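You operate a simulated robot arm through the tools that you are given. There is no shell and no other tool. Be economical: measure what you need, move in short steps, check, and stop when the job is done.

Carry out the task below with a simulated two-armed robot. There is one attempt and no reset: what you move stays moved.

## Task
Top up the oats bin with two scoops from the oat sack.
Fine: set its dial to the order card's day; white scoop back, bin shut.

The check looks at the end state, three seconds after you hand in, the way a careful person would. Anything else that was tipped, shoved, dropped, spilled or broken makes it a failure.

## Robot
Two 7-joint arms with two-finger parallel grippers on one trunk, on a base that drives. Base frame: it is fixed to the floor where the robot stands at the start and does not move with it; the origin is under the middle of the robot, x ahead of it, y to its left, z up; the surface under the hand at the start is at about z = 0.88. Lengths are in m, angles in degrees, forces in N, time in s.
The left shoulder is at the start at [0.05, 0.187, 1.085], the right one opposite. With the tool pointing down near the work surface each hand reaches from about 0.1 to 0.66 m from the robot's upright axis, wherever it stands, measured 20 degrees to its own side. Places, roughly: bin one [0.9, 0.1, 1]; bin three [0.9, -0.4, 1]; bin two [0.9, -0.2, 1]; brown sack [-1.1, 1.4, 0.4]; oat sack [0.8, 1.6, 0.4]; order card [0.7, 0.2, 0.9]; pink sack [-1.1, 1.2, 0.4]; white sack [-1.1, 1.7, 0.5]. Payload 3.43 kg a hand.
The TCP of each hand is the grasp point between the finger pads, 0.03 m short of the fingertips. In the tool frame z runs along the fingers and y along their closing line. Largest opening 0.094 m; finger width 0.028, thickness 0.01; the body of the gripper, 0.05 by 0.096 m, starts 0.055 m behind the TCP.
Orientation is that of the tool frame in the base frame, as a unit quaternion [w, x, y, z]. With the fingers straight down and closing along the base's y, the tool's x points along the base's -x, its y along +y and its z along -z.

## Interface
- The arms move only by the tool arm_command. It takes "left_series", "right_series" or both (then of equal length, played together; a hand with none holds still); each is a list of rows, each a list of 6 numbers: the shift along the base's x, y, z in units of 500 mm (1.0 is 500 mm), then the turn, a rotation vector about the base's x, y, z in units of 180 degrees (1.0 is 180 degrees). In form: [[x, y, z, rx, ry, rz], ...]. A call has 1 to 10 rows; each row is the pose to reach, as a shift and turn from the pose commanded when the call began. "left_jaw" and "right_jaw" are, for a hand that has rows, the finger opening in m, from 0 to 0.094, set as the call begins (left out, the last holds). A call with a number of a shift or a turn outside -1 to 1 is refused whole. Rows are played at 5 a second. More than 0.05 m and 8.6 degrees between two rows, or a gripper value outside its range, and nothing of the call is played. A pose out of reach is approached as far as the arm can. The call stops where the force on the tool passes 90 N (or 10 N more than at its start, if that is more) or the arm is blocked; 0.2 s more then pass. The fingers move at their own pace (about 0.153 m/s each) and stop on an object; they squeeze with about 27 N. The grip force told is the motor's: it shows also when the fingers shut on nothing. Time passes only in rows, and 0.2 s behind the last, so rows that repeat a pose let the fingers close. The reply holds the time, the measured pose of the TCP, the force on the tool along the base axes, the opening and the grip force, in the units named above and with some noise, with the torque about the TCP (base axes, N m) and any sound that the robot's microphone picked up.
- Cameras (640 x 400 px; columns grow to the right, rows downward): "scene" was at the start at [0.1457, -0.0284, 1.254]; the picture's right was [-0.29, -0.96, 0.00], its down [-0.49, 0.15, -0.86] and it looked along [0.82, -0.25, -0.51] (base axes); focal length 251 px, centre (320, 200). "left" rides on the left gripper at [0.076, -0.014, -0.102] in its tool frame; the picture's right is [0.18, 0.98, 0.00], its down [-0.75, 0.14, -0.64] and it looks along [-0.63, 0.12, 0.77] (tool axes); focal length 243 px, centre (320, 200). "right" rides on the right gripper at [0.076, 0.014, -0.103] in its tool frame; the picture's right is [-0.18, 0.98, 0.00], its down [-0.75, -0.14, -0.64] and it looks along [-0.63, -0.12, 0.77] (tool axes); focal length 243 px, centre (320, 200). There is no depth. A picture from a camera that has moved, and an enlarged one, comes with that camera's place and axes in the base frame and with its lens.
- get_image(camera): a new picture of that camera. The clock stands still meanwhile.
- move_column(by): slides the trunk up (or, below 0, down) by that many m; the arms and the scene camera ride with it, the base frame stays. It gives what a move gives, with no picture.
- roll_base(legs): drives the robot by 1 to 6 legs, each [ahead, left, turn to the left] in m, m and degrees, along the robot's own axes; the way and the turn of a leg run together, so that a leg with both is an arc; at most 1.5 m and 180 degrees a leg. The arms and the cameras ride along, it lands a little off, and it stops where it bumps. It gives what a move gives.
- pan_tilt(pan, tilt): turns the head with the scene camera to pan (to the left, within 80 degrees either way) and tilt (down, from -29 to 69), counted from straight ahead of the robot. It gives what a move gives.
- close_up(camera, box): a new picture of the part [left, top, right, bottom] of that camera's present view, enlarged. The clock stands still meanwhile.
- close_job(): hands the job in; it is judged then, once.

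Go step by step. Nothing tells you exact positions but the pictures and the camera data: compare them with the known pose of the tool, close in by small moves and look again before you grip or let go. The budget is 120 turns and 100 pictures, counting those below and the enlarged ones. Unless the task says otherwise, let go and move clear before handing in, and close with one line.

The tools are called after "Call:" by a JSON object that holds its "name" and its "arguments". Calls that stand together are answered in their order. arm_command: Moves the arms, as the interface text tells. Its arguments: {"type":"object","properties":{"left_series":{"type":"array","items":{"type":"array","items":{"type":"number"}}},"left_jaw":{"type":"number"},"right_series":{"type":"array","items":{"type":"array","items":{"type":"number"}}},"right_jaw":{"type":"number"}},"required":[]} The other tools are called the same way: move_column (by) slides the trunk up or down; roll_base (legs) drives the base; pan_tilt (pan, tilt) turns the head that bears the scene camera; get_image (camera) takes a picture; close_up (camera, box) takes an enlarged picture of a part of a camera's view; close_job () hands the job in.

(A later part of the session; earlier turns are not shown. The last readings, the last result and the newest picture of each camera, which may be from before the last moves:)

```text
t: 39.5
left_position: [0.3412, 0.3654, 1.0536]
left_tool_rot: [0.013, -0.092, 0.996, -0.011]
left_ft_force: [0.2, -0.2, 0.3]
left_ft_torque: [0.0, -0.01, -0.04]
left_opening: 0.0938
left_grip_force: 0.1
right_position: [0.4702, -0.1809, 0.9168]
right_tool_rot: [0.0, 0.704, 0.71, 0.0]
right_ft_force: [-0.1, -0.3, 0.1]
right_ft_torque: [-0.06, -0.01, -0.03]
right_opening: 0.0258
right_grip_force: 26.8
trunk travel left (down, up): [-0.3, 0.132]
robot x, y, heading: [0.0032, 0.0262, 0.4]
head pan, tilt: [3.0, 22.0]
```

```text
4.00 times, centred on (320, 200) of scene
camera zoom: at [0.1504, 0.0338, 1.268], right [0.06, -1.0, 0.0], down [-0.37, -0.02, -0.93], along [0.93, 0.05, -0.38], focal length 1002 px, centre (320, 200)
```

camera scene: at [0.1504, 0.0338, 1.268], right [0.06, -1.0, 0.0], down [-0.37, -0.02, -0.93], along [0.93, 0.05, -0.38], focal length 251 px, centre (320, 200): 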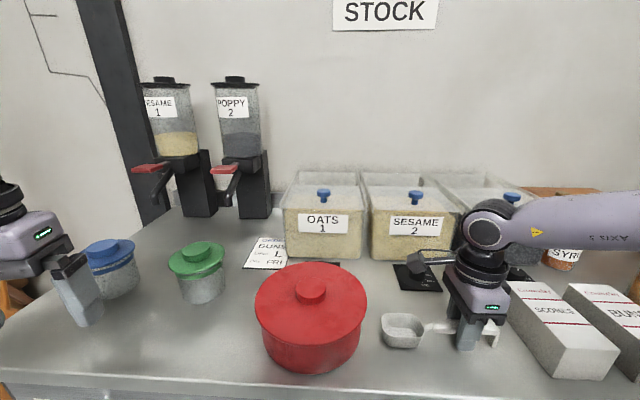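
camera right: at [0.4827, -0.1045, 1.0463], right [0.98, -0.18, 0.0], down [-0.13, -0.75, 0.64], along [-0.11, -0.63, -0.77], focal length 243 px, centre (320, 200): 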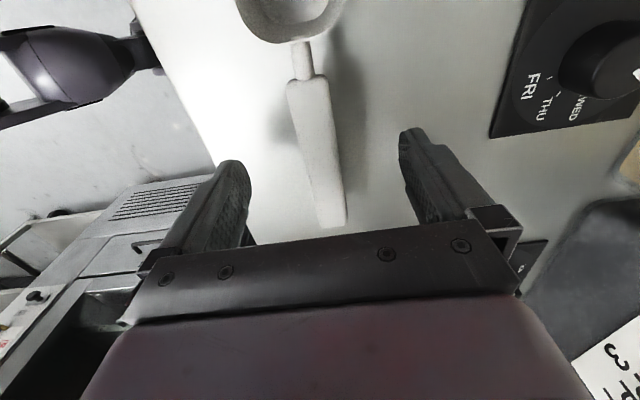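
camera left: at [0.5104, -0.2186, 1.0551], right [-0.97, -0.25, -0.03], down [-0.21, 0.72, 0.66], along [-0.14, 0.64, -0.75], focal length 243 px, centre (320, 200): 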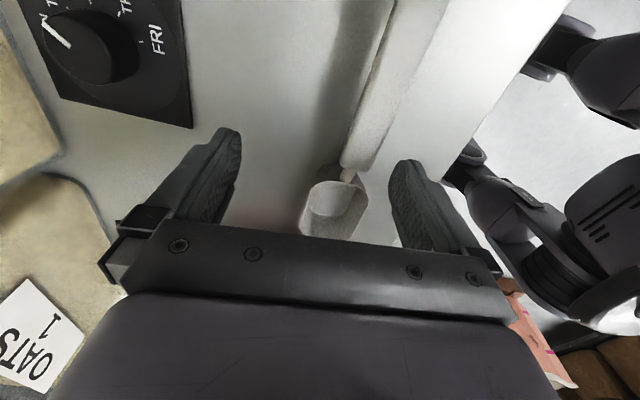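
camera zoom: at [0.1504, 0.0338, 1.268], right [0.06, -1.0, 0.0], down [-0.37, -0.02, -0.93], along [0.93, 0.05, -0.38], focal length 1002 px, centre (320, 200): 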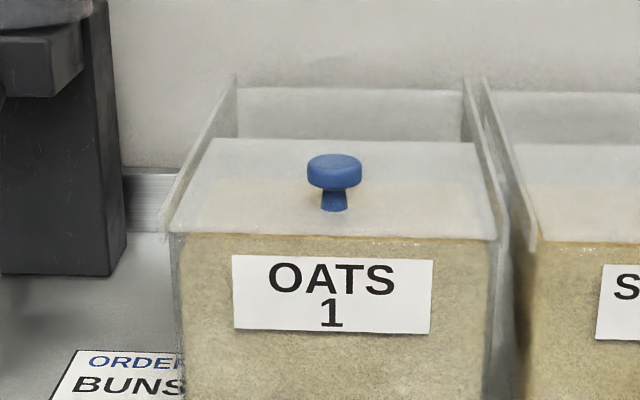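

The bin lid is a panel with the knob near its front at about [0.75, 0.058, 1.04], likely hinged at the back. I lift the scoop clear, then look down to see how much room the base has ahead.

Call:
{"name": "arm_command", "arguments": {"right_series": [[0, 0, 0.08, 0, 0, 0], [0, 0, 0.16, 0, 0, 0], [-0.04, 0, 0.24, 0, 0, 0], [-0.09, -0.02, 0.3, 0, 0, 0], [-0.14, -0.04, 0.36, 0, 0, 0], [-0.18, -0.06, 0.36, 0, 0, 0]]}}

Call:
{"name": "pan_tilt", "arguments": {"pan": 0, "tilt": 69}}

Call:
{"name": "get_image", "arguments": {"camera": "scene"}}

```text
t: 40.9
left_position: [0.3412, 0.3652, 1.0541]
left_tool_rot: [0.013, -0.093, 0.996, -0.011]
left_ft_force: [-0.8, -0.5, 0.3]
left_ft_torque: [-0.01, -0.04, -0.01]
left_opening: 0.0941
left_grip_force: 0.0
right_position: [0.3809, -0.2105, 1.0978]
right_tool_rot: [0.0, 0.704, 0.711, -0.001]
right_ft_force: [0.1, 0.5, -0.9]
right_ft_torque: [-0.03, 0.01, 0.02]
right_opening: 0.0256
right_grip_force: 26.7
trunk travel left (down, up): [-0.3, 0.132]
robot x, y, heading: [-0.0058, 0.0309, 0.1]
head pan, tilt: [3.0, 22.0]
```

```text
t: 42.0
left_position: [0.3427, 0.3653, 1.053]
left_tool_rot: [0.012, -0.093, 0.996, -0.011]
left_ft_force: [-0.1, 0.3, 0.5]
left_ft_torque: [-0.01, 0.0, -0.01]
left_opening: 0.0942
left_grip_force: 0.1
right_position: [0.3801, -0.2101, 1.0967]
right_tool_rot: [0.0, 0.704, 0.71, 0.0]
right_ft_force: [0.0, 0.1, -1.5]
right_ft_torque: [-0.05, 0.01, 0.02]
right_opening: 0.0258
right_grip_force: 27.1
trunk travel left (down, up): [-0.3, 0.132]
robot x, y, heading: [-0.0034, 0.0314, 0.5]
head pan, tilt: [0.0, 68.8]
```

```text
70 pictures are left
camera scene: at [0.1137, 0.0287, 1.2039], right [0.01, -1.0, 0.0], down [-0.93, -0.01, -0.36], along [0.36, 0.0, -0.93], focal length 251 px, centre (320, 200)
```

scene: 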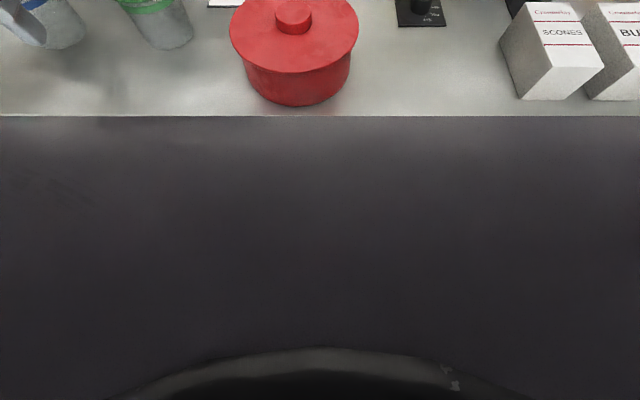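

My own torso hides the view downward, so I won't drive ahead blind; a forward-tilted hand reaches the knob anyway. I bring the left hand up, straighten its yaw, and tilt it forward over the red tub toward the oats lid.

Call:
{"name": "arm_command", "arguments": {"left_series": [[0.03, -0.05, 0.06, 0, 0, -0.015], [0.06, -0.1, 0.12, 0, 0, -0.03], [0.1, -0.16, 0.18, 0, 0, -0.045], [0.14, -0.23, 0.24, 0, 0, -0.059], [0.18, -0.3, 0.28, 0, 0, -0.059]]}}

Call:
{"name": "arm_command", "arguments": {"left_series": [[0.04, -0.04, 0, 0, -0.045, 0], [0.08, -0.08, 0, 0, -0.09, 0], [0.12, -0.12, 0, 0, -0.135, 0], [0.18, -0.16, 0, 0, -0.18, 0], [0.25, -0.18, -0.02, 0, -0.22, 0], [0.32, -0.2, -0.06, 0, -0.22, 0]]}}

Call:
{"name": "pan_tilt", "arguments": {"pan": 0, "tilt": 25}}

Call:
{"name": "get_image", "arguments": {"camera": "scene"}}

Call:
{"name": "get_image", "arguments": {"camera": "left"}}

```text
refused: row 4 steps farther than a row can; nothing moved
```

```text
t: 43.4
left_position: [0.5029, 0.2627, 1.0227]
left_tool_rot: [0.35, -0.084, 0.932, -0.042]
left_ft_force: [-0.5, -0.7, -0.3]
left_ft_torque: [0.0, -0.01, -0.01]
left_opening: 0.0939
left_grip_force: 0.0
right_position: [0.3799, -0.2092, 1.0954]
right_tool_rot: [-0.001, 0.704, 0.71, -0.001]
right_ft_force: [-0.3, -0.1, -0.2]
right_ft_torque: [0.0, 0.02, 0.01]
right_opening: 0.0256
right_grip_force: 26.5
trunk travel left (down, up): [-0.3, 0.132]
robot x, y, heading: [-0.0016, 0.0277, 0.4]
head pan, tilt: [0.0, 68.8]
```

```text
t: 44.5
left_position: [0.5018, 0.2647, 1.0233]
left_tool_rot: [0.349, -0.084, 0.932, -0.042]
left_ft_force: [0.9, 0.0, -0.4]
left_ft_torque: [0.04, 0.02, 0.0]
left_opening: 0.094
left_grip_force: 0.0
right_position: [0.3805, -0.2095, 1.0976]
right_tool_rot: [0.0, 0.704, 0.71, 0.0]
right_ft_force: [0.6, 0.0, -1.2]
right_ft_torque: [-0.05, 0.0, -0.01]
right_opening: 0.0258
right_grip_force: 27.5
trunk travel left (down, up): [-0.3, 0.132]
robot x, y, heading: [-0.0015, 0.0283, 0.3]
head pan, tilt: [0.0, 25.0]
```

```text
69 pictures are left
camera scene: at [0.1499, 0.0289, 1.2632], right [0.01, -1.0, 0.0], down [-0.42, 0.0, -0.91], along [0.91, 0.01, -0.42], focal length 251 px, centre (320, 200)
```

scene: 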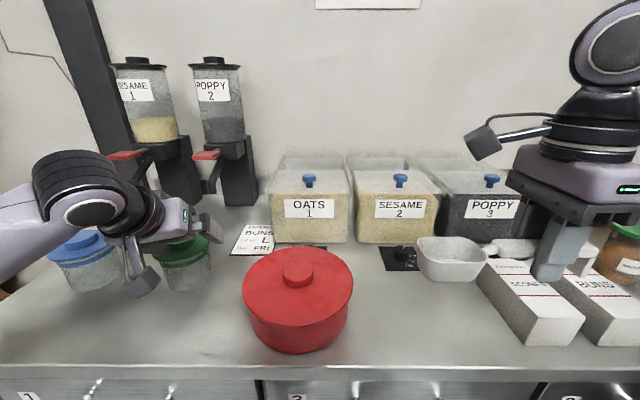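

```text
68 pictures are left
camera left: at [0.3792, 0.2374, 1.0537], right [-0.26, 0.93, -0.25], down [0.12, 0.29, 0.95], along [0.96, 0.22, -0.19], focal length 243 px, centre (320, 200)
```

left: 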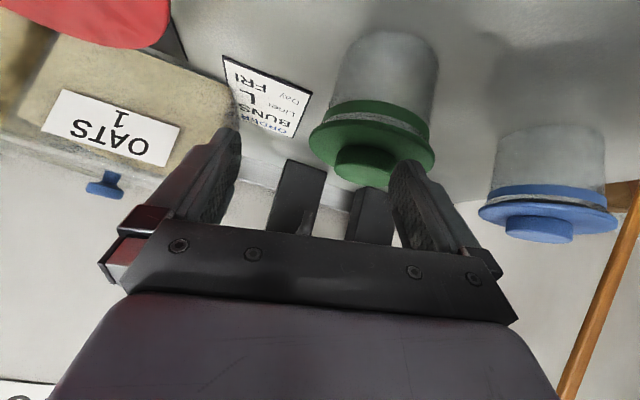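

The left hand is low beside the green jar; I raise it straight up first, then swing over the tub, straightening its yaw.

Call:
{"name": "arm_command", "arguments": {"left_series": [[0, 0, 0.09, 0, 0, 0], [0, 0, 0.18, 0, 0, 0], [0.03, -0.07, 0.22, 0.011, 0.001, -0.01], [0.06, -0.15, 0.22, 0.022, 0.003, -0.02], [0.1, -0.23, 0.22, 0.033, 0.005, -0.03], [0.15, -0.31, 0.22, 0.043, 0.006, -0.041], [0.22, -0.37, 0.2, 0.043, 0.006, -0.041], [0.3, -0.41, 0.18, 0.043, 0.006, -0.041]]}}

Call:
{"name": "get_image", "arguments": {"camera": "left"}}

Call:
{"name": "get_image", "arguments": {"camera": "scene"}}

```text
t: 46.3
left_position: [0.6529, 0.058, 1.1129]
left_tool_rot: [0.343, 0.001, 0.939, 0.0]
left_ft_force: [0.4, 0.7, -0.6]
left_ft_torque: [0.0, -0.02, -0.01]
left_opening: 0.0941
left_grip_force: 0.1
right_position: [0.3786, -0.2099, 1.097]
right_tool_rot: [0.0, 0.704, 0.71, 0.0]
right_ft_force: [-0.6, -0.2, -0.2]
right_ft_torque: [-0.02, 0.01, 0.01]
right_opening: 0.0259
right_grip_force: 26.3
trunk travel left (down, up): [-0.3, 0.132]
robot x, y, heading: [-0.0051, 0.0294, 0.5]
head pan, tilt: [0.0, 25.0]
```

```text
67 pictures are left
camera left: at [0.5279, 0.044, 1.143], right [-0.14, 0.98, -0.12], down [0.16, 0.14, 0.98], along [0.98, 0.12, -0.18], focal length 243 px, centre (320, 200)
```

left: 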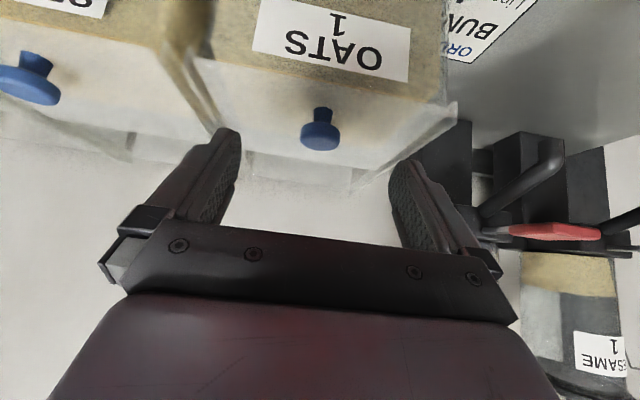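

```text
66 pictures are left
camera scene: at [0.1499, 0.0283, 1.2632], right [0.01, -1.0, 0.0], down [-0.42, 0.0, -0.91], along [0.91, 0.01, -0.42], focal length 251 px, centre (320, 200)
```

scene: 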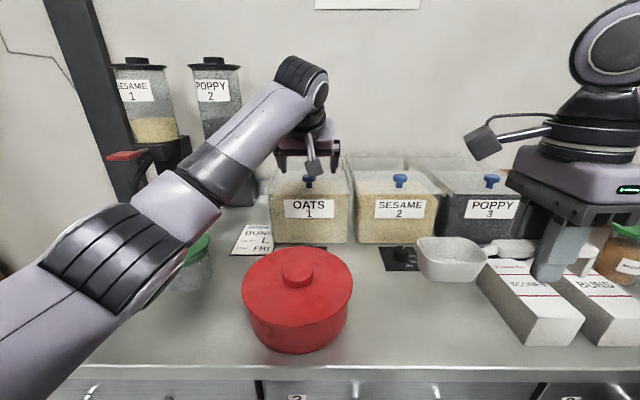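

The knob is at about [0.748, 0.062, 1.04]. I raise the trunk a bit to keep the elbow clear of the jar and tub, then approach the knob.

Call:
{"name": "move_column", "arguments": {"by": 0.1}}

Call:
{"name": "arm_command", "arguments": {"left_series": [[0.06, 0.004, -0.06, 0, 0, 0], [0.12, 0.008, -0.12, 0, 0, 0], [0.15, 0.008, -0.2, 0, 0, 0], [0.16, 0.008, -0.27, 0, 0, 0], [0.165, 0.008, -0.31, 0, 0, 0]]}}

Call:
{"name": "get_image", "arguments": {"camera": "left"}}

Call:
{"name": "get_image", "arguments": {"camera": "scene"}}

```text
t: 47.7
left_position: [0.6537, 0.0592, 1.2127]
left_tool_rot: [0.343, -0.001, 0.939, 0.0]
left_ft_force: [-0.2, 0.1, -0.1]
left_ft_torque: [-0.04, 0.01, 0.01]
left_opening: 0.0941
left_grip_force: 0.1
right_position: [0.3801, -0.2097, 1.1972]
right_tool_rot: [0.0, 0.704, 0.71, 0.0]
right_ft_force: [0.2, 0.0, -1.4]
right_ft_torque: [-0.04, 0.01, 0.0]
right_opening: 0.0258
right_grip_force: 26.8
trunk travel left (down, up): [-0.4, 0.032]
robot x, y, heading: [-0.0027, 0.0323, 0.4]
head pan, tilt: [0.0, 25.0]
```

```text
t: 48.9
left_position: [0.7153, 0.0728, 1.0637]
left_tool_rot: [0.348, 0.0, 0.938, 0.0]
left_ft_force: [-0.5, 4.7, 10.9]
left_ft_torque: [0.12, -0.07, -0.12]
left_opening: 0.0941
left_grip_force: 0.0
left hand out of reach, approached as far as the arm can: row 2, 3, 4, 5
right_position: [0.3784, -0.2098, 1.1981]
right_tool_rot: [0.001, 0.704, 0.71, 0.0]
right_ft_force: [-0.9, 0.2, -1.4]
right_ft_torque: [0.01, 0.0, 0.03]
right_opening: 0.0259
right_grip_force: 26.7
trunk travel left (down, up): [-0.4, 0.032]
robot x, y, heading: [-0.0031, 0.0292, 0.7]
head pan, tilt: [0.0, 25.0]
```

```text
65 pictures are left
camera left: at [0.5914, 0.0585, 1.0916], right [-0.14, 0.98, -0.12], down [0.16, 0.14, 0.98], along [0.98, 0.12, -0.17], focal length 243 px, centre (320, 200)
```

left: 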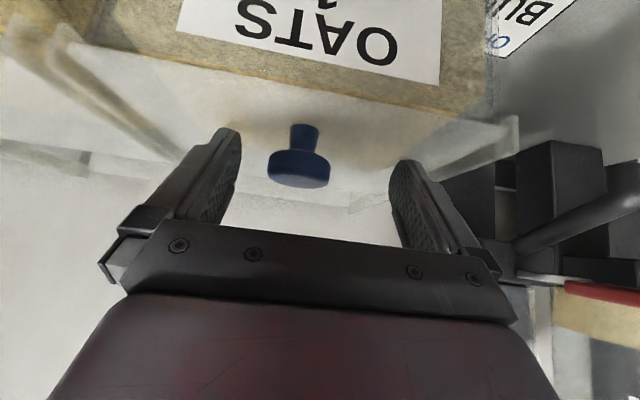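

```text
64 pictures are left
camera scene: at [0.1483, 0.0292, 1.3638], right [0.01, -1.0, 0.0], down [-0.42, 0.0, -0.91], along [0.91, 0.01, -0.42], focal length 251 px, centre (320, 200)
```

scene: 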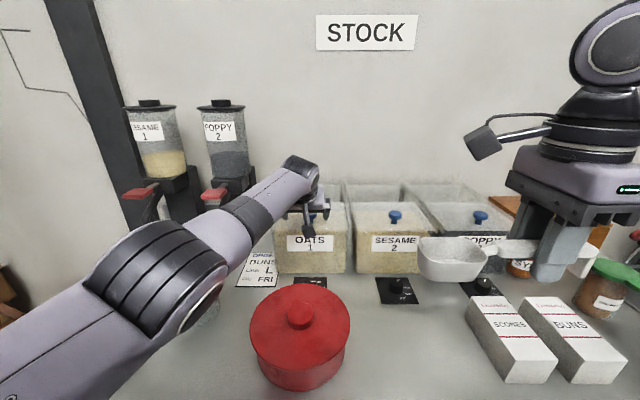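

The knob is between the fingers but slightly off, and the arm is at its reach limit. I lift the hand and try driving 6 cm ahead.

Call:
{"name": "arm_command", "arguments": {"left_series": [[-0.04, -0.01, 0.06, 0, 0, 0], [-0.08, -0.02, 0.14, 0, 0, 0], [-0.14, -0.02, 0.2, 0, 0, 0]]}}

Call:
{"name": "roll_base", "arguments": {"legs": [[0.07, 0, -0.5]]}}

Call:
{"name": "get_image", "arguments": {"camera": "scene"}}

```text
t: 49.9
left_position: [0.6986, 0.0739, 1.1761]
left_tool_rot: [0.339, -0.034, 0.94, -0.013]
left_ft_force: [-0.5, -0.5, 0.7]
left_ft_torque: [0.01, -0.01, -0.02]
left_opening: 0.0941
left_grip_force: 0.1
left hand out of reach, approached as far as the arm can: row 1, 2, 3
right_position: [0.3804, -0.2109, 1.1975]
right_tool_rot: [0.0, 0.704, 0.711, -0.001]
right_ft_force: [-0.1, 0.3, -0.9]
right_ft_torque: [-0.02, 0.01, -0.04]
right_opening: 0.0257
right_grip_force: 27.3
trunk travel left (down, up): [-0.4, 0.032]
robot x, y, heading: [-0.0006, 0.0287, 0.3]
head pan, tilt: [0.0, 25.0]
stopped in row 3 (left hand): the arm was blocked; the commanded pose is now the measured one
```

```text
t: 50.9
left_position: [0.7696, 0.0665, 1.1769]
left_tool_rot: [0.338, -0.027, 0.941, -0.016]
left_ft_force: [-0.6, 0.0, 0.1]
left_ft_torque: [0.02, 0.03, 0.0]
left_opening: 0.0941
left_grip_force: 0.0
right_position: [0.4486, -0.2143, 1.1968]
right_tool_rot: [-0.001, 0.708, 0.707, 0.0]
right_ft_force: [0.2, -0.3, -1.2]
right_ft_torque: [-0.03, 0.05, 0.02]
right_opening: 0.0258
right_grip_force: 26.7
trunk travel left (down, up): [-0.4, 0.032]
robot x, y, heading: [0.0691, 0.0314, 0.0]
head pan, tilt: [0.0, 25.0]
```

```text
63 pictures are left
camera scene: at [0.2211, 0.0275, 1.3631], right [0.0, -1.0, 0.0], down [-0.42, 0.0, -0.91], along [0.91, 0.0, -0.42], focal length 251 px, centre (320, 200)
```

scene: 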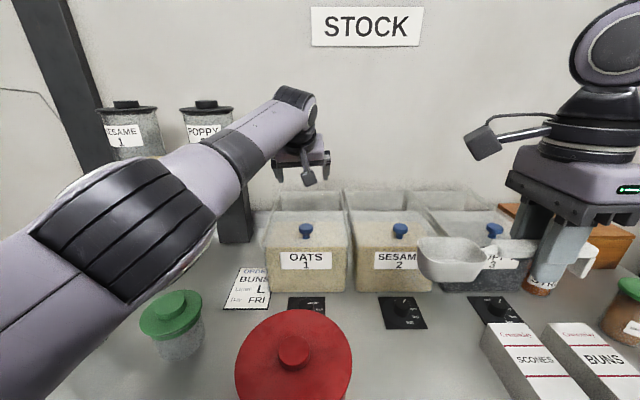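

Driving ahead worked without a bump. I go 5 cm more so the arm isn't stretched, with the hand pulled back a bit first.

Call:
{"name": "arm_command", "arguments": {"left_series": [[-0.06, 0, 0, 0.01, 0, -0.006], [-0.12, -0.01, 0, 0.02, 0, -0.012], [-0.18, -0.01, 0, 0.02, 0, -0.012], [-0.24, -0.01, 0, 0.02, 0, -0.012]]}}

Call:
{"name": "roll_base", "arguments": {"legs": [[0.05, 0, 0]]}}

Call:
{"name": "get_image", "arguments": {"camera": "left"}}

```text
t: 52.1
left_position: [0.7603, 0.0799, 1.2123]
left_tool_rot: [0.337, -0.037, 0.941, 0.0]
left_ft_force: [0.2, -0.8, 0.1]
left_ft_torque: [0.01, 0.01, -0.01]
left_opening: 0.0939
left_grip_force: 0.0
left hand out of reach, approached as far as the arm can: row 1, 2, 3, 4
right_position: [0.4485, -0.2132, 1.1973]
right_tool_rot: [0.0, 0.708, 0.706, -0.001]
right_ft_force: [0.0, 0.2, -1.5]
right_ft_torque: [-0.05, 0.0, 0.02]
right_opening: 0.0258
right_grip_force: 26.8
trunk travel left (down, up): [-0.4, 0.032]
robot x, y, heading: [0.068, 0.0317, -0.2]
head pan, tilt: [0.0, 25.0]
stopped in row 4 (left hand): the arm was blocked; the commanded pose is now the measured one
```

```text
t: 53.0
left_position: [0.776, 0.0795, 1.2138]
left_tool_rot: [0.339, -0.037, 0.94, -0.002]
left_ft_force: [0.4, -0.2, 1.0]
left_ft_torque: [-0.02, 0.0, -0.01]
left_opening: 0.0938
left_grip_force: 0.1
right_position: [0.4656, -0.2141, 1.1969]
right_tool_rot: [0.0, 0.708, 0.706, 0.001]
right_ft_force: [0.2, -0.7, -1.9]
right_ft_torque: [-0.03, -0.07, -0.01]
right_opening: 0.0258
right_grip_force: 27.0
trunk travel left (down, up): [-0.4, 0.032]
robot x, y, heading: [0.0887, 0.0318, -0.2]
head pan, tilt: [0.0, 25.0]
stopped in leg 1: the robot was blocked; the commanded pose is now the measured one
```

```text
62 pictures are left
camera left: at [0.6538, 0.0579, 1.2446], right [-0.21, 0.97, -0.14], down [0.16, 0.18, 0.97], along [0.96, 0.18, -0.19], focal length 243 px, centre (320, 200)
```

left: 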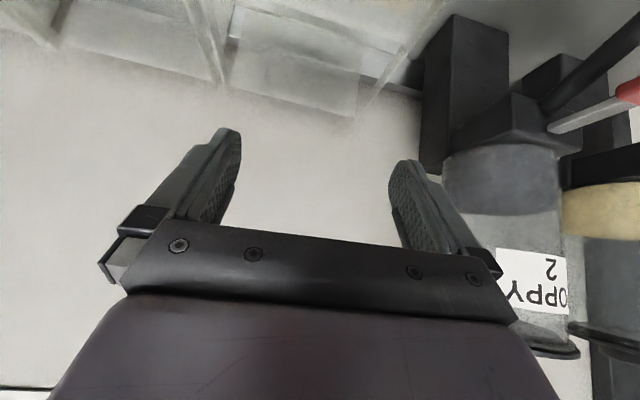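

Base limit is x≈0.09. The left arm resists pulling back at this tilt, so I back the base 1 cm and retract while reducing the tilt.

Call:
{"name": "roll_base", "arguments": {"legs": [[-0.012, 0, 0]]}}

Call:
{"name": "arm_command", "arguments": {"left_series": [[-0.04, 0.0, 0, 0.0, 0.04, 0], [-0.08, 0, 0, 0, 0.08, 0], [-0.12, 0, 0, 0, 0.12, 0], [-0.16, 0, 0, 0, 0.12, 0], [-0.22, 0, 0, 0, 0.12, 0]]}}

Call:
{"name": "get_image", "arguments": {"camera": "scene"}}

```text
t: 53.7
left_position: [0.7658, 0.08, 1.2127]
left_tool_rot: [0.338, -0.037, 0.94, -0.002]
left_ft_force: [-0.6, 0.4, 0.5]
left_ft_torque: [-0.02, 0.0, -0.01]
left_opening: 0.0943
left_grip_force: 0.1
right_position: [0.4539, -0.2127, 1.1969]
right_tool_rot: [-0.001, 0.708, 0.706, -0.001]
right_ft_force: [-0.2, -0.3, -0.4]
right_ft_torque: [-0.03, -0.01, -0.01]
right_opening: 0.026
right_grip_force: 27.3
trunk travel left (down, up): [-0.4, 0.032]
robot x, y, heading: [0.0734, 0.0313, 0.1]
head pan, tilt: [0.0, 25.0]
```

```text
t: 54.9
left_position: [0.6556, 0.0796, 1.2148]
left_tool_rot: [0.156, -0.038, 0.987, 0.006]
left_ft_force: [-0.3, 0.1, 1.2]
left_ft_torque: [-0.04, -0.03, -0.03]
left_opening: 0.094
left_grip_force: 0.0
left hand out of reach, approached as far as the arm can: row 1, 2, 3
right_position: [0.4533, -0.213, 1.1965]
right_tool_rot: [-0.001, 0.707, 0.707, -0.001]
right_ft_force: [0.8, -0.3, -1.4]
right_ft_torque: [-0.04, 0.02, 0.01]
right_opening: 0.0257
right_grip_force: 26.4
trunk travel left (down, up): [-0.4, 0.032]
robot x, y, heading: [0.0748, 0.0279, -0.2]
head pan, tilt: [0.0, 25.0]
```

```text
61 pictures are left
camera scene: at [0.226, 0.0281, 1.3633], right [0.0, -1.0, 0.0], down [-0.42, 0.0, -0.91], along [0.91, 0.0, -0.42], focal length 251 px, centre (320, 200)
```

scene: 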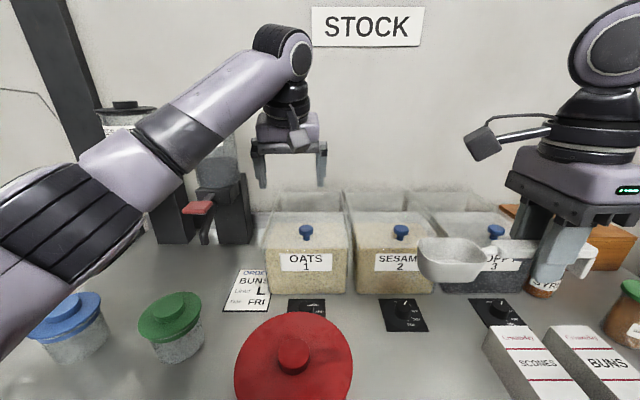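

The arm freed up. Now I approach the knob with the smaller tilt.

Call:
{"name": "arm_command", "arguments": {"left_series": [[0.05, -0.01, -0.06, 0, 0, -0.01], [0.1, -0.02, -0.12, 0, 0, -0.024], [0.15, -0.033, -0.18, 0, 0, -0.024], [0.174, -0.034, -0.22, 0, 0, -0.024]]}}

Call:
{"name": "get_image", "arguments": {"camera": "left"}}

```text
t: 55.9
left_position: [0.7216, 0.0702, 1.1068]
left_tool_rot: [0.156, 0.001, 0.988, 0.002]
left_ft_force: [0.6, -0.3, 0.0]
left_ft_torque: [0.02, -0.01, 0.02]
left_opening: 0.0939
left_grip_force: 0.1
left hand out of reach, approached as far as the arm can: row 3, 4
right_position: [0.4543, -0.2138, 1.1961]
right_tool_rot: [0.0, 0.708, 0.707, -0.001]
right_ft_force: [0.1, 0.2, -0.6]
right_ft_torque: [0.02, -0.01, 0.02]
right_opening: 0.0257
right_grip_force: 27.1
trunk travel left (down, up): [-0.4, 0.032]
robot x, y, heading: [0.0764, 0.0353, -0.1]
head pan, tilt: [0.0, 25.0]
```

```text
60 pictures are left
camera left: at [0.6174, 0.0567, 1.1811], right [-0.17, 0.98, -0.06], down [0.52, 0.14, 0.84], along [0.84, 0.12, -0.53], focal length 243 px, centre (320, 200)
```

left: 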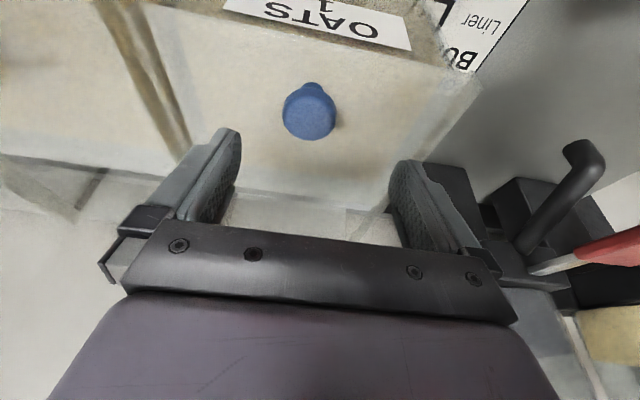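

Triangulating the two wrist views, the knob is nearer: about [0.716, 0.061, 1.05], with the lid near z 1.03. That is within reach; I lower onto it.

Call:
{"name": "arm_command", "arguments": {"left_series": [[-0.024, -0.018, 0, 0, 0, 0], [-0.024, -0.018, -0.04, 0, 0, 0], [-0.024, -0.018, -0.07, 0, 0, 0]]}}

Call:
{"name": "get_image", "arguments": {"camera": "left"}}

Call:
{"name": "close_up", "arguments": {"camera": "scene", "box": [220, 150, 380, 250]}}

```text
t: 56.7
left_position: [0.7101, 0.0627, 1.0716]
left_tool_rot: [0.156, 0.001, 0.988, 0.0]
left_ft_force: [0.4, -0.3, 0.0]
left_ft_torque: [-0.04, 0.0, -0.01]
left_opening: 0.0941
left_grip_force: 0.0
right_position: [0.4531, -0.2138, 1.1963]
right_tool_rot: [0.0, 0.708, 0.707, 0.0]
right_ft_force: [-0.1, 0.3, -1.5]
right_ft_torque: [-0.05, 0.0, 0.01]
right_opening: 0.0257
right_grip_force: 27.1
trunk travel left (down, up): [-0.4, 0.032]
robot x, y, heading: [0.0772, 0.0283, -0.0]
head pan, tilt: [0.0, 25.0]
```

```text
59 pictures are left
camera left: at [0.6055, 0.0475, 1.1457], right [-0.17, 0.98, -0.06], down [0.52, 0.14, 0.84], along [0.84, 0.12, -0.54], focal length 243 px, centre (320, 200)
```

left: 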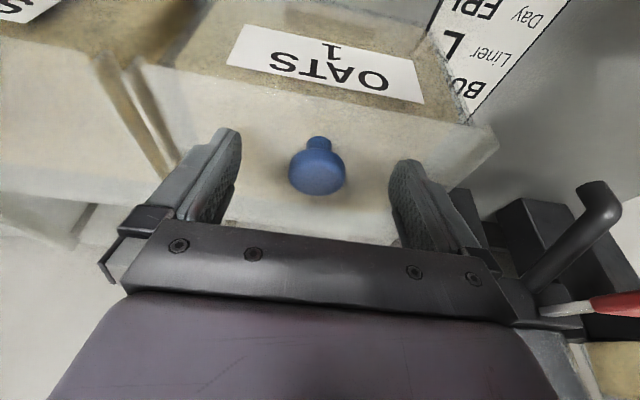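

```text
4.00 times, centred on (300, 200) of scene
camera zoom: at [0.2262, 0.0275, 1.3633], right [0.0, -1.0, 0.0], down [-0.42, 0.0, -0.91], along [0.91, 0.0, -0.42], focal length 1002 px, centre (400, 200)
```

zoom: 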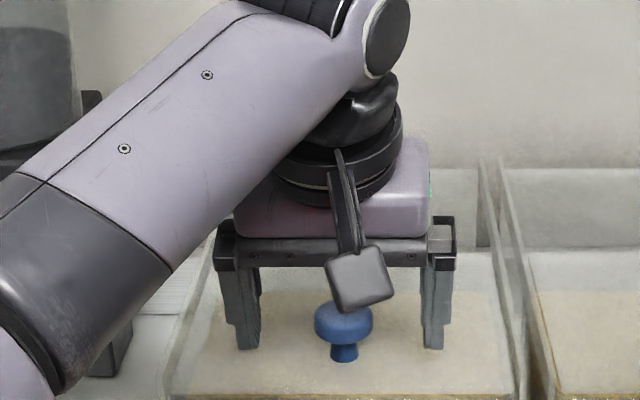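

The geometry fits: the knob is between the fingertips. I close on it.

Call:
{"name": "arm_command", "arguments": {"left_series": [[0.008, 0, -0.01, 0, 0, 0], [0.008, 0, -0.01, 0, 0, 0], [0.008, 0, -0.01, 0, 0, 0], [0.008, 0, -0.01, 0, 0, 0]], "left_jaw": 0.0}}

Call:
{"name": "get_image", "arguments": {"camera": "left"}}

```text
t: 57.7
left_position: [0.7126, 0.061, 1.0665]
left_tool_rot: [0.156, 0.002, 0.988, 0.0]
left_ft_force: [0.5, -3.4, 6.3]
left_ft_torque: [-0.14, 0.28, -0.16]
left_opening: 0.0334
left_grip_force: 45.1
right_position: [0.4531, -0.2156, 1.1966]
right_tool_rot: [0.0, 0.707, 0.707, 0.0]
right_ft_force: [0.1, -0.2, -1.3]
right_ft_torque: [-0.02, -0.04, 0.01]
right_opening: 0.0255
right_grip_force: 27.1
trunk travel left (down, up): [-0.4, 0.032]
robot x, y, heading: [0.0713, 0.0339, -0.1]
head pan, tilt: [0.0, 25.0]
```

```text
57 pictures are left
camera left: at [0.6083, 0.0467, 1.1414], right [-0.17, 0.98, -0.06], down [0.52, 0.14, 0.84], along [0.84, 0.12, -0.53], focal length 243 px, centre (320, 200)
```

left: 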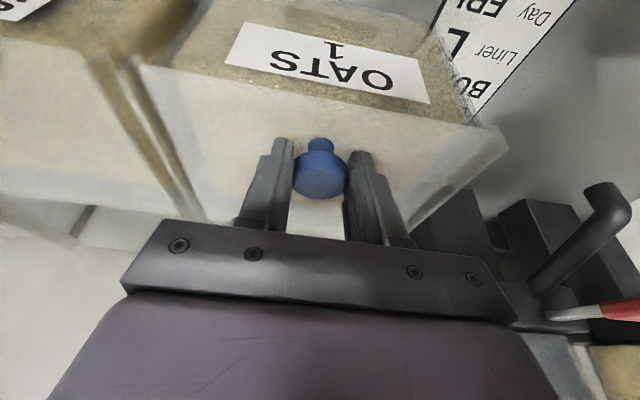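

The knob is held (33 mm). I try lifting 3 cm and read the forces.

Call:
{"name": "arm_command", "arguments": {"left_series": [[0, 0, 0.02, 0, 0, 0], [0, 0, 0.04, 0, 0, 0], [0, 0, 0.06, 0, 0, 0]]}}

Call:
{"name": "close_up", "arguments": {"camera": "scene", "box": [220, 150, 380, 250]}}

```text
t: 58.5
left_position: [0.715, 0.0616, 1.1048]
left_tool_rot: [0.163, 0.001, 0.987, 0.0]
left_ft_force: [0.5, 0.4, 2.8]
left_ft_torque: [-0.04, 0.13, 0.04]
left_opening: 0.0
left_grip_force: 33.0
right_position: [0.4547, -0.2149, 1.197]
right_tool_rot: [-0.002, 0.708, 0.707, -0.002]
right_ft_force: [1.0, -0.6, -1.3]
right_ft_torque: [-0.02, 0.03, -0.01]
right_opening: 0.0259
right_grip_force: 27.2
trunk travel left (down, up): [-0.4, 0.032]
robot x, y, heading: [0.0728, 0.0301, -0.3]
head pan, tilt: [0.0, 25.0]
```

```text
4.00 times, centred on (300, 200) of scene
camera zoom: at [0.2269, 0.0273, 1.3638], right [0.0, -1.0, 0.0], down [-0.42, 0.0, -0.91], along [0.91, 0.0, -0.42], focal length 1002 px, centre (400, 200)
```

zoom: 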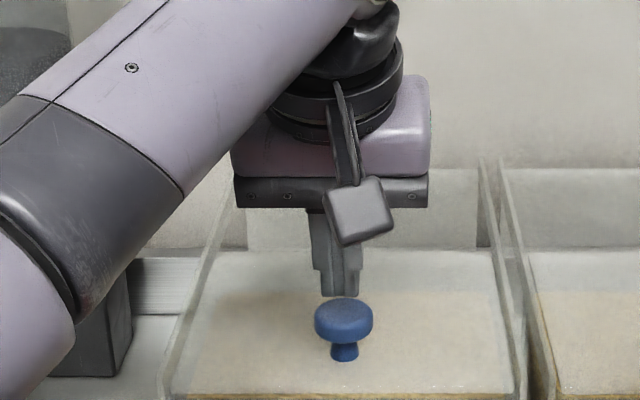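

The fingers slipped off the knob (lid heavier or sliding). I raise the hand and look down into the bin tops to understand how the lid works.

Call:
{"name": "arm_command", "arguments": {"left_series": [[0, 0, 0.08, 0, 0, 0], [0, 0, 0.16, 0, 0, 0], [0, 0, 0.24, 0, 0, 0], [0, 0, 0.3, 0, 0, 0]], "left_jaw": 0.08}}

Call:
{"name": "get_image", "arguments": {"camera": "left"}}

Call:
{"name": "close_up", "arguments": {"camera": "scene", "box": [240, 160, 480, 310]}}

```text
t: 59.5
left_position: [0.6875, 0.0723, 1.2199]
left_tool_rot: [0.154, 0.001, 0.988, -0.001]
left_ft_force: [0.1, 0.4, 0.4]
left_ft_torque: [0.02, 0.03, 0.0]
left_opening: 0.0799
left_grip_force: 0.2
left hand out of reach, approached as far as the arm can: row 2, 3, 4
right_position: [0.4544, -0.2142, 1.1964]
right_tool_rot: [-0.001, 0.708, 0.706, 0.0]
right_ft_force: [-0.1, 0.0, -0.7]
right_ft_torque: [-0.04, 0.01, 0.0]
right_opening: 0.0259
right_grip_force: 27.3
trunk travel left (down, up): [-0.4, 0.032]
robot x, y, heading: [0.0694, 0.0308, -0.0]
head pan, tilt: [0.0, 25.0]
```

```text
55 pictures are left
camera left: at [0.5829, 0.0585, 1.2941], right [-0.17, 0.98, -0.06], down [0.52, 0.14, 0.84], along [0.84, 0.12, -0.54], focal length 243 px, centre (320, 200)
```

left: 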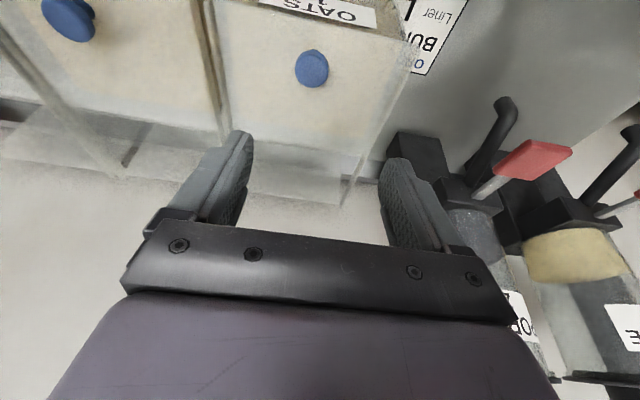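

```text
2.67 times, centred on (360, 235) of scene
camera zoom: at [0.2267, 0.0278, 1.3632], right [0.0, -1.0, 0.0], down [-0.42, 0.0, -0.91], along [0.91, 0.0, -0.42], focal length 668 px, centre (213, 107)
```

zoom: 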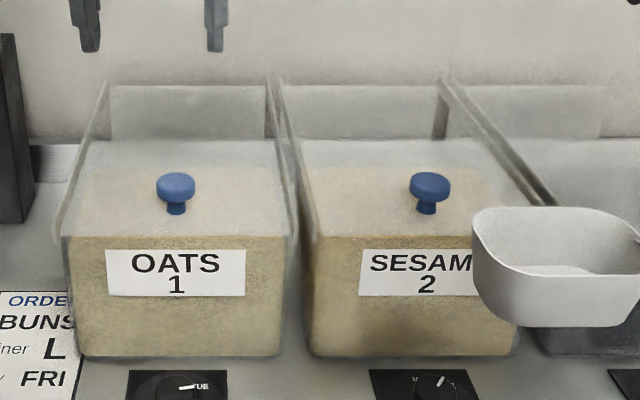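

The side rails run on behind the lid, so the lid slides backward rather than lifting. I'll tilt the left hand further forward (about 60°) to grip the knob and push it back along the rails.

Call:
{"name": "arm_command", "arguments": {"left_series": [[0.0, 0, -0.01, 0, -0.045, 0], [0.0, 0, -0.03, 0, -0.09, 0], [0, -0.01, -0.06, 0, -0.135, 0], [0, -0.02, -0.1, 0, -0.18, 0], [0, -0.022, -0.14, 0, -0.22, 0]]}}

Call:
{"name": "get_image", "arguments": {"camera": "scene"}}

```text
t: 60.7
left_position: [0.6864, 0.0614, 1.15]
left_tool_rot: [0.481, 0.001, 0.877, 0.0]
left_ft_force: [-0.1, -0.2, 0.3]
left_ft_torque: [0.0, 0.0, 0.01]
left_opening: 0.0799
left_grip_force: 0.0
right_position: [0.4546, -0.2144, 1.1953]
right_tool_rot: [-0.001, 0.708, 0.706, 0.0]
right_ft_force: [0.0, 0.7, -1.1]
right_ft_torque: [-0.01, 0.04, 0.0]
right_opening: 0.0258
right_grip_force: 26.9
trunk travel left (down, up): [-0.4, 0.032]
robot x, y, heading: [0.0723, 0.029, -0.1]
head pan, tilt: [0.0, 25.0]
```

```text
53 pictures are left
camera scene: at [0.2262, 0.0277, 1.3633], right [0.0, -1.0, 0.0], down [-0.42, 0.0, -0.91], along [0.91, 0.0, -0.42], focal length 251 px, centre (320, 200)
```

scene: 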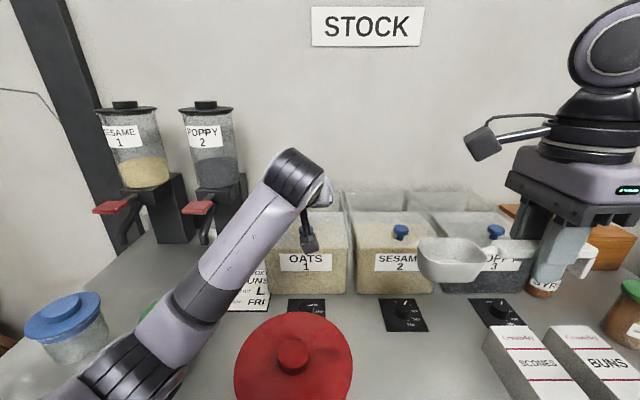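

The tilt works and the elbow is over clear table. I lower the open fingers around the knob.

Call:
{"name": "arm_command", "arguments": {"left_series": [[-0.03, 0, -0.06, 0, 0, 0], [-0.02, 0, -0.12, 0, 0, 0], [0.0, 0, -0.16, 0, 0, 0], [0.024, 0, -0.19, 0, 0, 0]]}}

Call:
{"name": "get_image", "arguments": {"camera": "left"}}

Call:
{"name": "get_image", "arguments": {"camera": "scene"}}

```text
t: 61.7
left_position: [0.6971, 0.059, 1.059]
left_tool_rot: [0.484, 0.0, 0.875, 0.0]
left_ft_force: [-1.1, 0.0, 7.5]
left_ft_torque: [-0.11, -0.11, 0.11]
left_opening: 0.08
left_grip_force: 0.2
right_position: [0.4534, -0.2143, 1.1965]
right_tool_rot: [-0.001, 0.708, 0.706, 0.0]
right_ft_force: [-0.3, 0.9, -0.4]
right_ft_torque: [-0.03, 0.0, -0.01]
right_opening: 0.026
right_grip_force: 27.1
trunk travel left (down, up): [-0.4, 0.032]
robot x, y, heading: [0.073, 0.0274, -0.1]
head pan, tilt: [0.0, 25.0]
```

```text
52 pictures are left
camera left: at [0.5701, 0.0458, 1.0491], right [-0.1, 0.98, -0.16], down [-0.14, 0.14, 0.98], along [0.98, 0.12, 0.13], focal length 243 px, centre (320, 200)
```

left: 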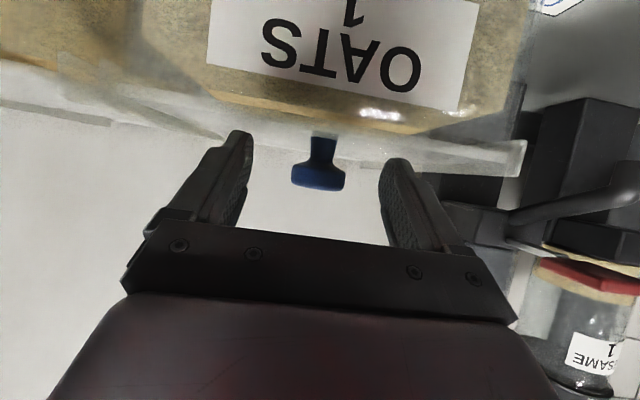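

```text
51 pictures are left
camera scene: at [0.2249, 0.0277, 1.3636], right [0.0, -1.0, 0.0], down [-0.42, 0.0, -0.91], along [0.91, 0.0, -0.42], focal length 251 px, centre (320, 200)
```

scene: 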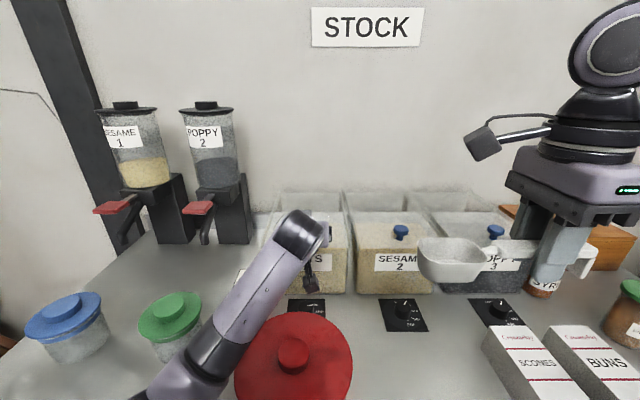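

The tips just touch the lid (z≈1.03). I rise 4 mm and close on the knob.

Call:
{"name": "arm_command", "arguments": {"left_series": [[0.006, 0.002, 0.006, 0, 0, 0], [0.006, 0.002, 0.006, 0, 0, 0], [0.006, 0.002, 0.006, 0, 0, 0], [0.006, 0.002, 0.006, 0, 0, 0]], "left_jaw": 0.0}}

Call:
{"name": "arm_command", "arguments": {"left_series": [[0.02, 0, 0, 0, 0, 0], [0.04, 0, 0, 0, 0, 0], [0.06, 0, 0, 0, 0, 0]]}}

Call:
{"name": "get_image", "arguments": {"camera": "left"}}

```text
t: 62.7
left_position: [0.7007, 0.0613, 1.0582]
left_tool_rot: [0.481, 0.001, 0.877, 0.0]
left_ft_force: [-2.1, 1.7, 3.7]
left_ft_torque: [-0.01, -0.45, 0.05]
left_opening: 0.0332
left_grip_force: 44.8
right_position: [0.4536, -0.2137, 1.1973]
right_tool_rot: [0.0, 0.708, 0.707, -0.001]
right_ft_force: [-0.6, -0.3, -0.4]
right_ft_torque: [-0.04, 0.02, 0.04]
right_opening: 0.0256
right_grip_force: 27.5
trunk travel left (down, up): [-0.4, 0.032]
robot x, y, heading: [0.0696, 0.0293, -0.5]
head pan, tilt: [0.0, 25.0]
```

```text
t: 63.5
left_position: [0.7326, 0.0605, 1.0583]
left_tool_rot: [0.482, 0.002, 0.876, -0.001]
left_ft_force: [1.8, -2.0, 5.7]
left_ft_torque: [0.0, 0.38, 0.08]
left_opening: 0.0332
left_grip_force: 44.9
right_position: [0.4529, -0.2151, 1.1955]
right_tool_rot: [-0.001, 0.708, 0.706, -0.001]
right_ft_force: [0.0, -1.0, -0.7]
right_ft_torque: [0.0, -0.03, 0.01]
right_opening: 0.0259
right_grip_force: 26.8
trunk travel left (down, up): [-0.4, 0.032]
robot x, y, heading: [0.0722, 0.0311, -0.2]
head pan, tilt: [0.0, 25.0]
```

```text
50 pictures are left
camera left: at [0.6045, 0.0467, 1.0499], right [-0.1, 0.98, -0.15], down [-0.14, 0.14, 0.98], along [0.99, 0.12, 0.12], focal length 243 px, centre (320, 200)
```

left: 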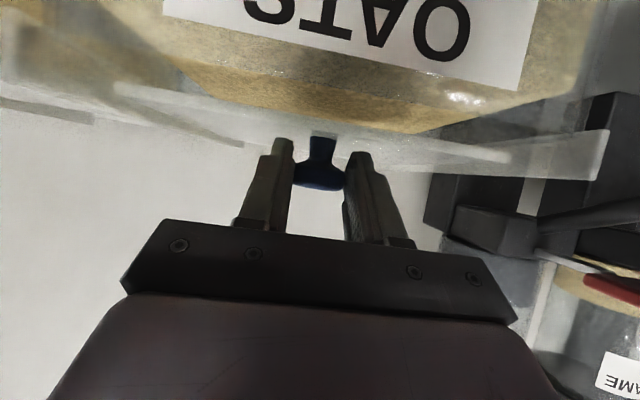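

It moved back 3 cm with little force. I check that it's the lid and not the whole bin.

Call:
{"name": "close_up", "arguments": {"camera": "scene", "box": [220, 180, 460, 330]}}

```text
2.67 times, centred on (340, 255) of scene
camera zoom: at [0.2257, 0.0271, 1.3633], right [0.0, -1.0, 0.0], down [-0.42, 0.0, -0.91], along [0.91, 0.0, -0.42], focal length 668 px, centre (267, 53)
```

zoom: 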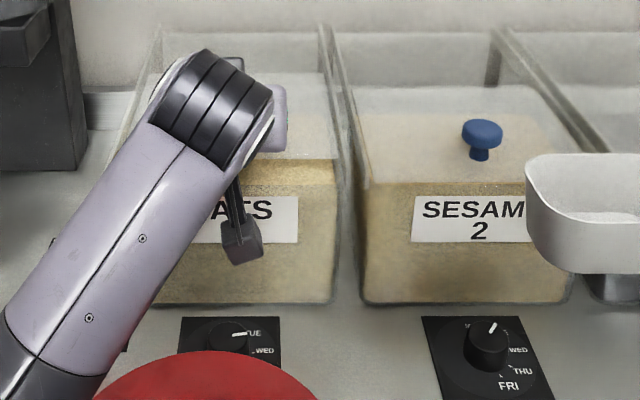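

The lid slides on its own; the bin stays. I push on by 0.11 m.

Call:
{"name": "arm_command", "arguments": {"left_series": [[0.03, 0, 0, 0, 0, 0], [0.06, 0, 0, 0, 0, 0], [0.09, 0, 0, 0, 0, 0], [0.12, 0, 0, 0, 0, 0], [0.15, 0, 0, 0, 0, 0], [0.18, 0, 0, 0, 0, 0], [0.21, 0, 0, 0, 0, 0]]}}

Call:
{"name": "get_image", "arguments": {"camera": "scene"}}

```text
t: 65.1
left_position: [0.8303, 0.0624, 1.0586]
left_tool_rot: [0.48, 0.002, 0.877, -0.002]
left_ft_force: [-1.3, -12.5, -4.4]
left_ft_torque: [0.26, 0.28, 0.37]
left_opening: 0.0333
left_grip_force: 45.2
left hand out of reach, approached as far as the arm can: row 7
right_position: [0.4548, -0.2159, 1.1961]
right_tool_rot: [-0.001, 0.708, 0.706, 0.001]
right_ft_force: [0.1, -0.1, -1.2]
right_ft_torque: [-0.03, 0.01, 0.02]
right_opening: 0.0258
right_grip_force: 27.4
trunk travel left (down, up): [-0.4, 0.032]
robot x, y, heading: [0.0746, 0.0302, -0.2]
head pan, tilt: [0.0, 25.0]
```

```text
48 pictures are left
camera scene: at [0.2266, 0.0256, 1.3631], right [0.0, -1.0, 0.0], down [-0.42, 0.0, -0.91], along [0.91, 0.0, -0.42], focal length 251 px, centre (320, 200)
```

scene: 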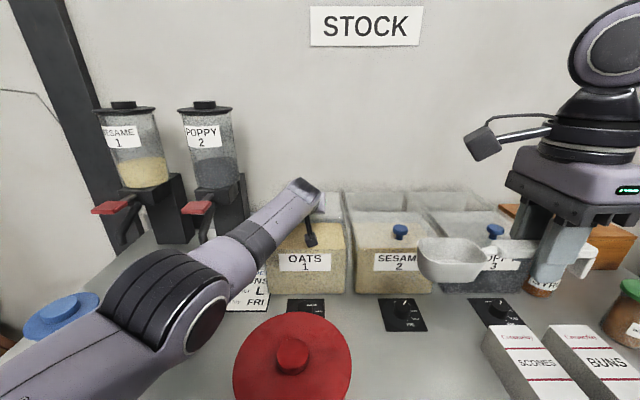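

The lid is open about 13 cm. I let go, lift clear and retract while reducing the tilt.

Call:
{"name": "arm_command", "arguments": {"left_series": [[0, 0, 0, 0, 0, 0], [0, 0, 0, 0, 0, 0], [-0.02, 0, 0.03, 0, 0, 0], [-0.06, 0, 0.1, 0, 0.0, 0], [-0.14, 0, 0.14, 0, 0.02, 0], [-0.22, 0, 0.18, 0, 0.06, 0], [-0.3, 0.02, 0.22, 0, 0.1, 0], [-0.38, 0.06, 0.24, 0, 0.14, 0]], "left_jaw": 0.08}}

Call:
{"name": "get_image", "arguments": {"camera": "scene"}}

```text
t: 66.9
left_position: [0.6599, 0.1142, 1.1713]
left_tool_rot: [0.274, -0.015, 0.961, 0.015]
left_ft_force: [-0.6, 0.5, 0.6]
left_ft_torque: [-0.01, 0.01, -0.01]
left_opening: 0.08
left_grip_force: 0.1
left hand out of reach, approached as far as the arm can: row 8
right_position: [0.4533, -0.2141, 1.1964]
right_tool_rot: [0.0, 0.708, 0.706, 0.0]
right_ft_force: [0.3, -0.1, -1.3]
right_ft_torque: [-0.09, 0.03, 0.01]
right_opening: 0.0258
right_grip_force: 26.9
trunk travel left (down, up): [-0.4, 0.032]
robot x, y, heading: [0.0733, 0.0258, -0.1]
head pan, tilt: [0.0, 25.0]
```

```text
47 pictures are left
camera scene: at [0.2264, 0.0278, 1.3632], right [0.0, -1.0, 0.0], down [-0.42, 0.0, -0.91], along [0.91, 0.0, -0.42], focal length 251 px, centre (320, 200)
```

scene: 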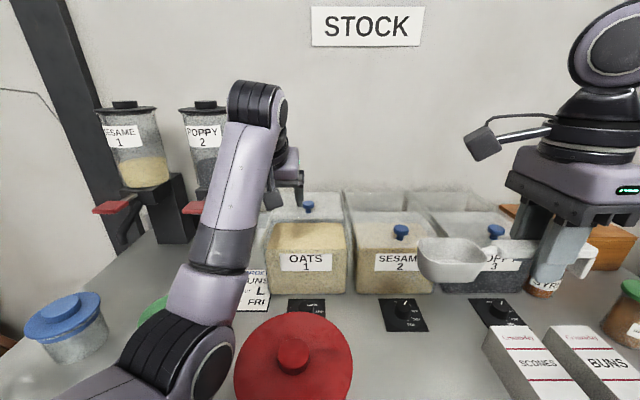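

Lid open and oats visible. While here I'll set the dial with the left hand: first un-tilt it and bring it above the oats dial, turned CCW so that it can turn clockwise later.

Call:
{"name": "arm_command", "arguments": {"left_series": [[-0.02, 0, 0.02, 0, 0.045, 0], [-0.04, -0.02, 0.04, 0, 0.09, 0], [-0.06, -0.04, 0.06, 0, 0.135, 0], [-0.08, -0.06, 0.08, 0, 0.177, 0], [-0.1, -0.08, 0.1, 0, 0.177, 0]]}}

Call:
{"name": "move_column", "arguments": {"by": -0.1}}

Call:
{"name": "arm_command", "arguments": {"left_series": [[0, 0, 0, 0, 0, 0.046], [0, 0, 0, 0, 0, 0.092], [0, 0, 0, 0, 0, 0.138], [0, 0, 0, 0, 0, 0.184], [0, 0, 0, 0, 0, 0.23], [0, 0, 0, 0, 0, 0.276], [0, 0, 0, 0, 0, 0.322], [0, 0, 0, 0, 0, 0.368], [0, 0, 0, 0, 0, 0.414]]}}

Call:
{"name": "get_image", "arguments": {"camera": "left"}}

```text
t: 68.1
left_position: [0.6206, 0.0718, 1.2205]
left_tool_rot: [-0.009, -0.02, 1.0, -0.005]
left_ft_force: [-0.9, -1.3, -0.4]
left_ft_torque: [0.0, -0.01, 0.03]
left_opening: 0.0803
left_grip_force: 0.1
left hand out of reach, approached as far as the arm can: row 1, 2, 3, 4, 5
right_position: [0.4543, -0.2141, 1.1957]
right_tool_rot: [-0.001, 0.708, 0.706, -0.001]
right_ft_force: [-0.4, 0.0, -0.6]
right_ft_torque: [-0.02, 0.05, -0.02]
right_opening: 0.026
right_grip_force: 26.4
trunk travel left (down, up): [-0.4, 0.032]
robot x, y, heading: [0.0742, 0.0283, -0.3]
head pan, tilt: [0.0, 25.0]
```

```text
t: 69.5
left_position: [0.6198, 0.0701, 1.1269]
left_tool_rot: [-0.003, -0.018, 1.0, -0.009]
left_ft_force: [-0.7, -0.4, 0.2]
left_ft_torque: [-0.02, 0.01, 0.0]
left_opening: 0.0801
left_grip_force: 0.0
right_position: [0.4539, -0.2145, 1.0963]
right_tool_rot: [-0.001, 0.708, 0.707, -0.001]
right_ft_force: [0.1, 0.9, -0.5]
right_ft_torque: [-0.05, 0.0, -0.02]
right_opening: 0.0261
right_grip_force: 27.1
trunk travel left (down, up): [-0.3, 0.132]
robot x, y, heading: [0.0732, 0.0322, -0.1]
head pan, tilt: [0.0, 25.0]
```

```text
t: 71.5
left_position: [0.6212, 0.0739, 1.1283]
left_tool_rot: [-0.005, -0.624, 0.781, -0.001]
left_ft_force: [-0.5, -0.1, -0.1]
left_ft_torque: [0.02, 0.05, 0.03]
left_opening: 0.0801
left_grip_force: 0.1
right_position: [0.4549, -0.2147, 1.0949]
right_tool_rot: [-0.001, 0.708, 0.706, 0.0]
right_ft_force: [-0.1, 0.0, -0.6]
right_ft_torque: [-0.03, 0.0, 0.03]
right_opening: 0.0255
right_grip_force: 27.3
trunk travel left (down, up): [-0.3, 0.132]
robot x, y, heading: [0.0734, 0.0272, -0.3]
head pan, tilt: [0.0, 25.0]
```

```text
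46 pictures are left
camera left: at [0.6179, -0.0034, 1.2316], right [-1.0, 0.04, 0.01], down [0.04, 0.77, 0.63], along [0.02, 0.63, -0.77], focal length 243 px, centre (320, 200)
```

left: 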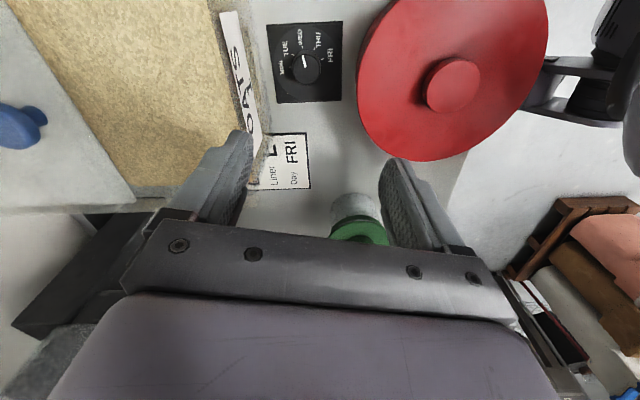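

Call:
{"name": "close_up", "arguments": {"camera": "left", "box": [264, 15, 360, 110]}}

```text
4.21 times, centred on (312, 62) of left
camera zoom: at [0.6179, -0.0034, 1.2316], right [-1.0, 0.04, 0.01], down [0.04, 0.77, 0.63], along [0.02, 0.63, -0.77], focal length 1022 px, centre (354, 779)
```

zoom: 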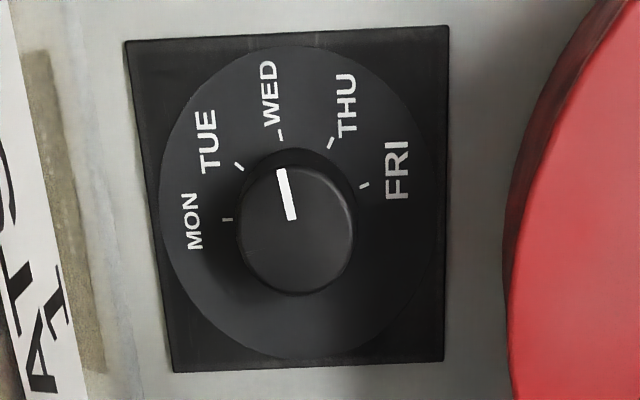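

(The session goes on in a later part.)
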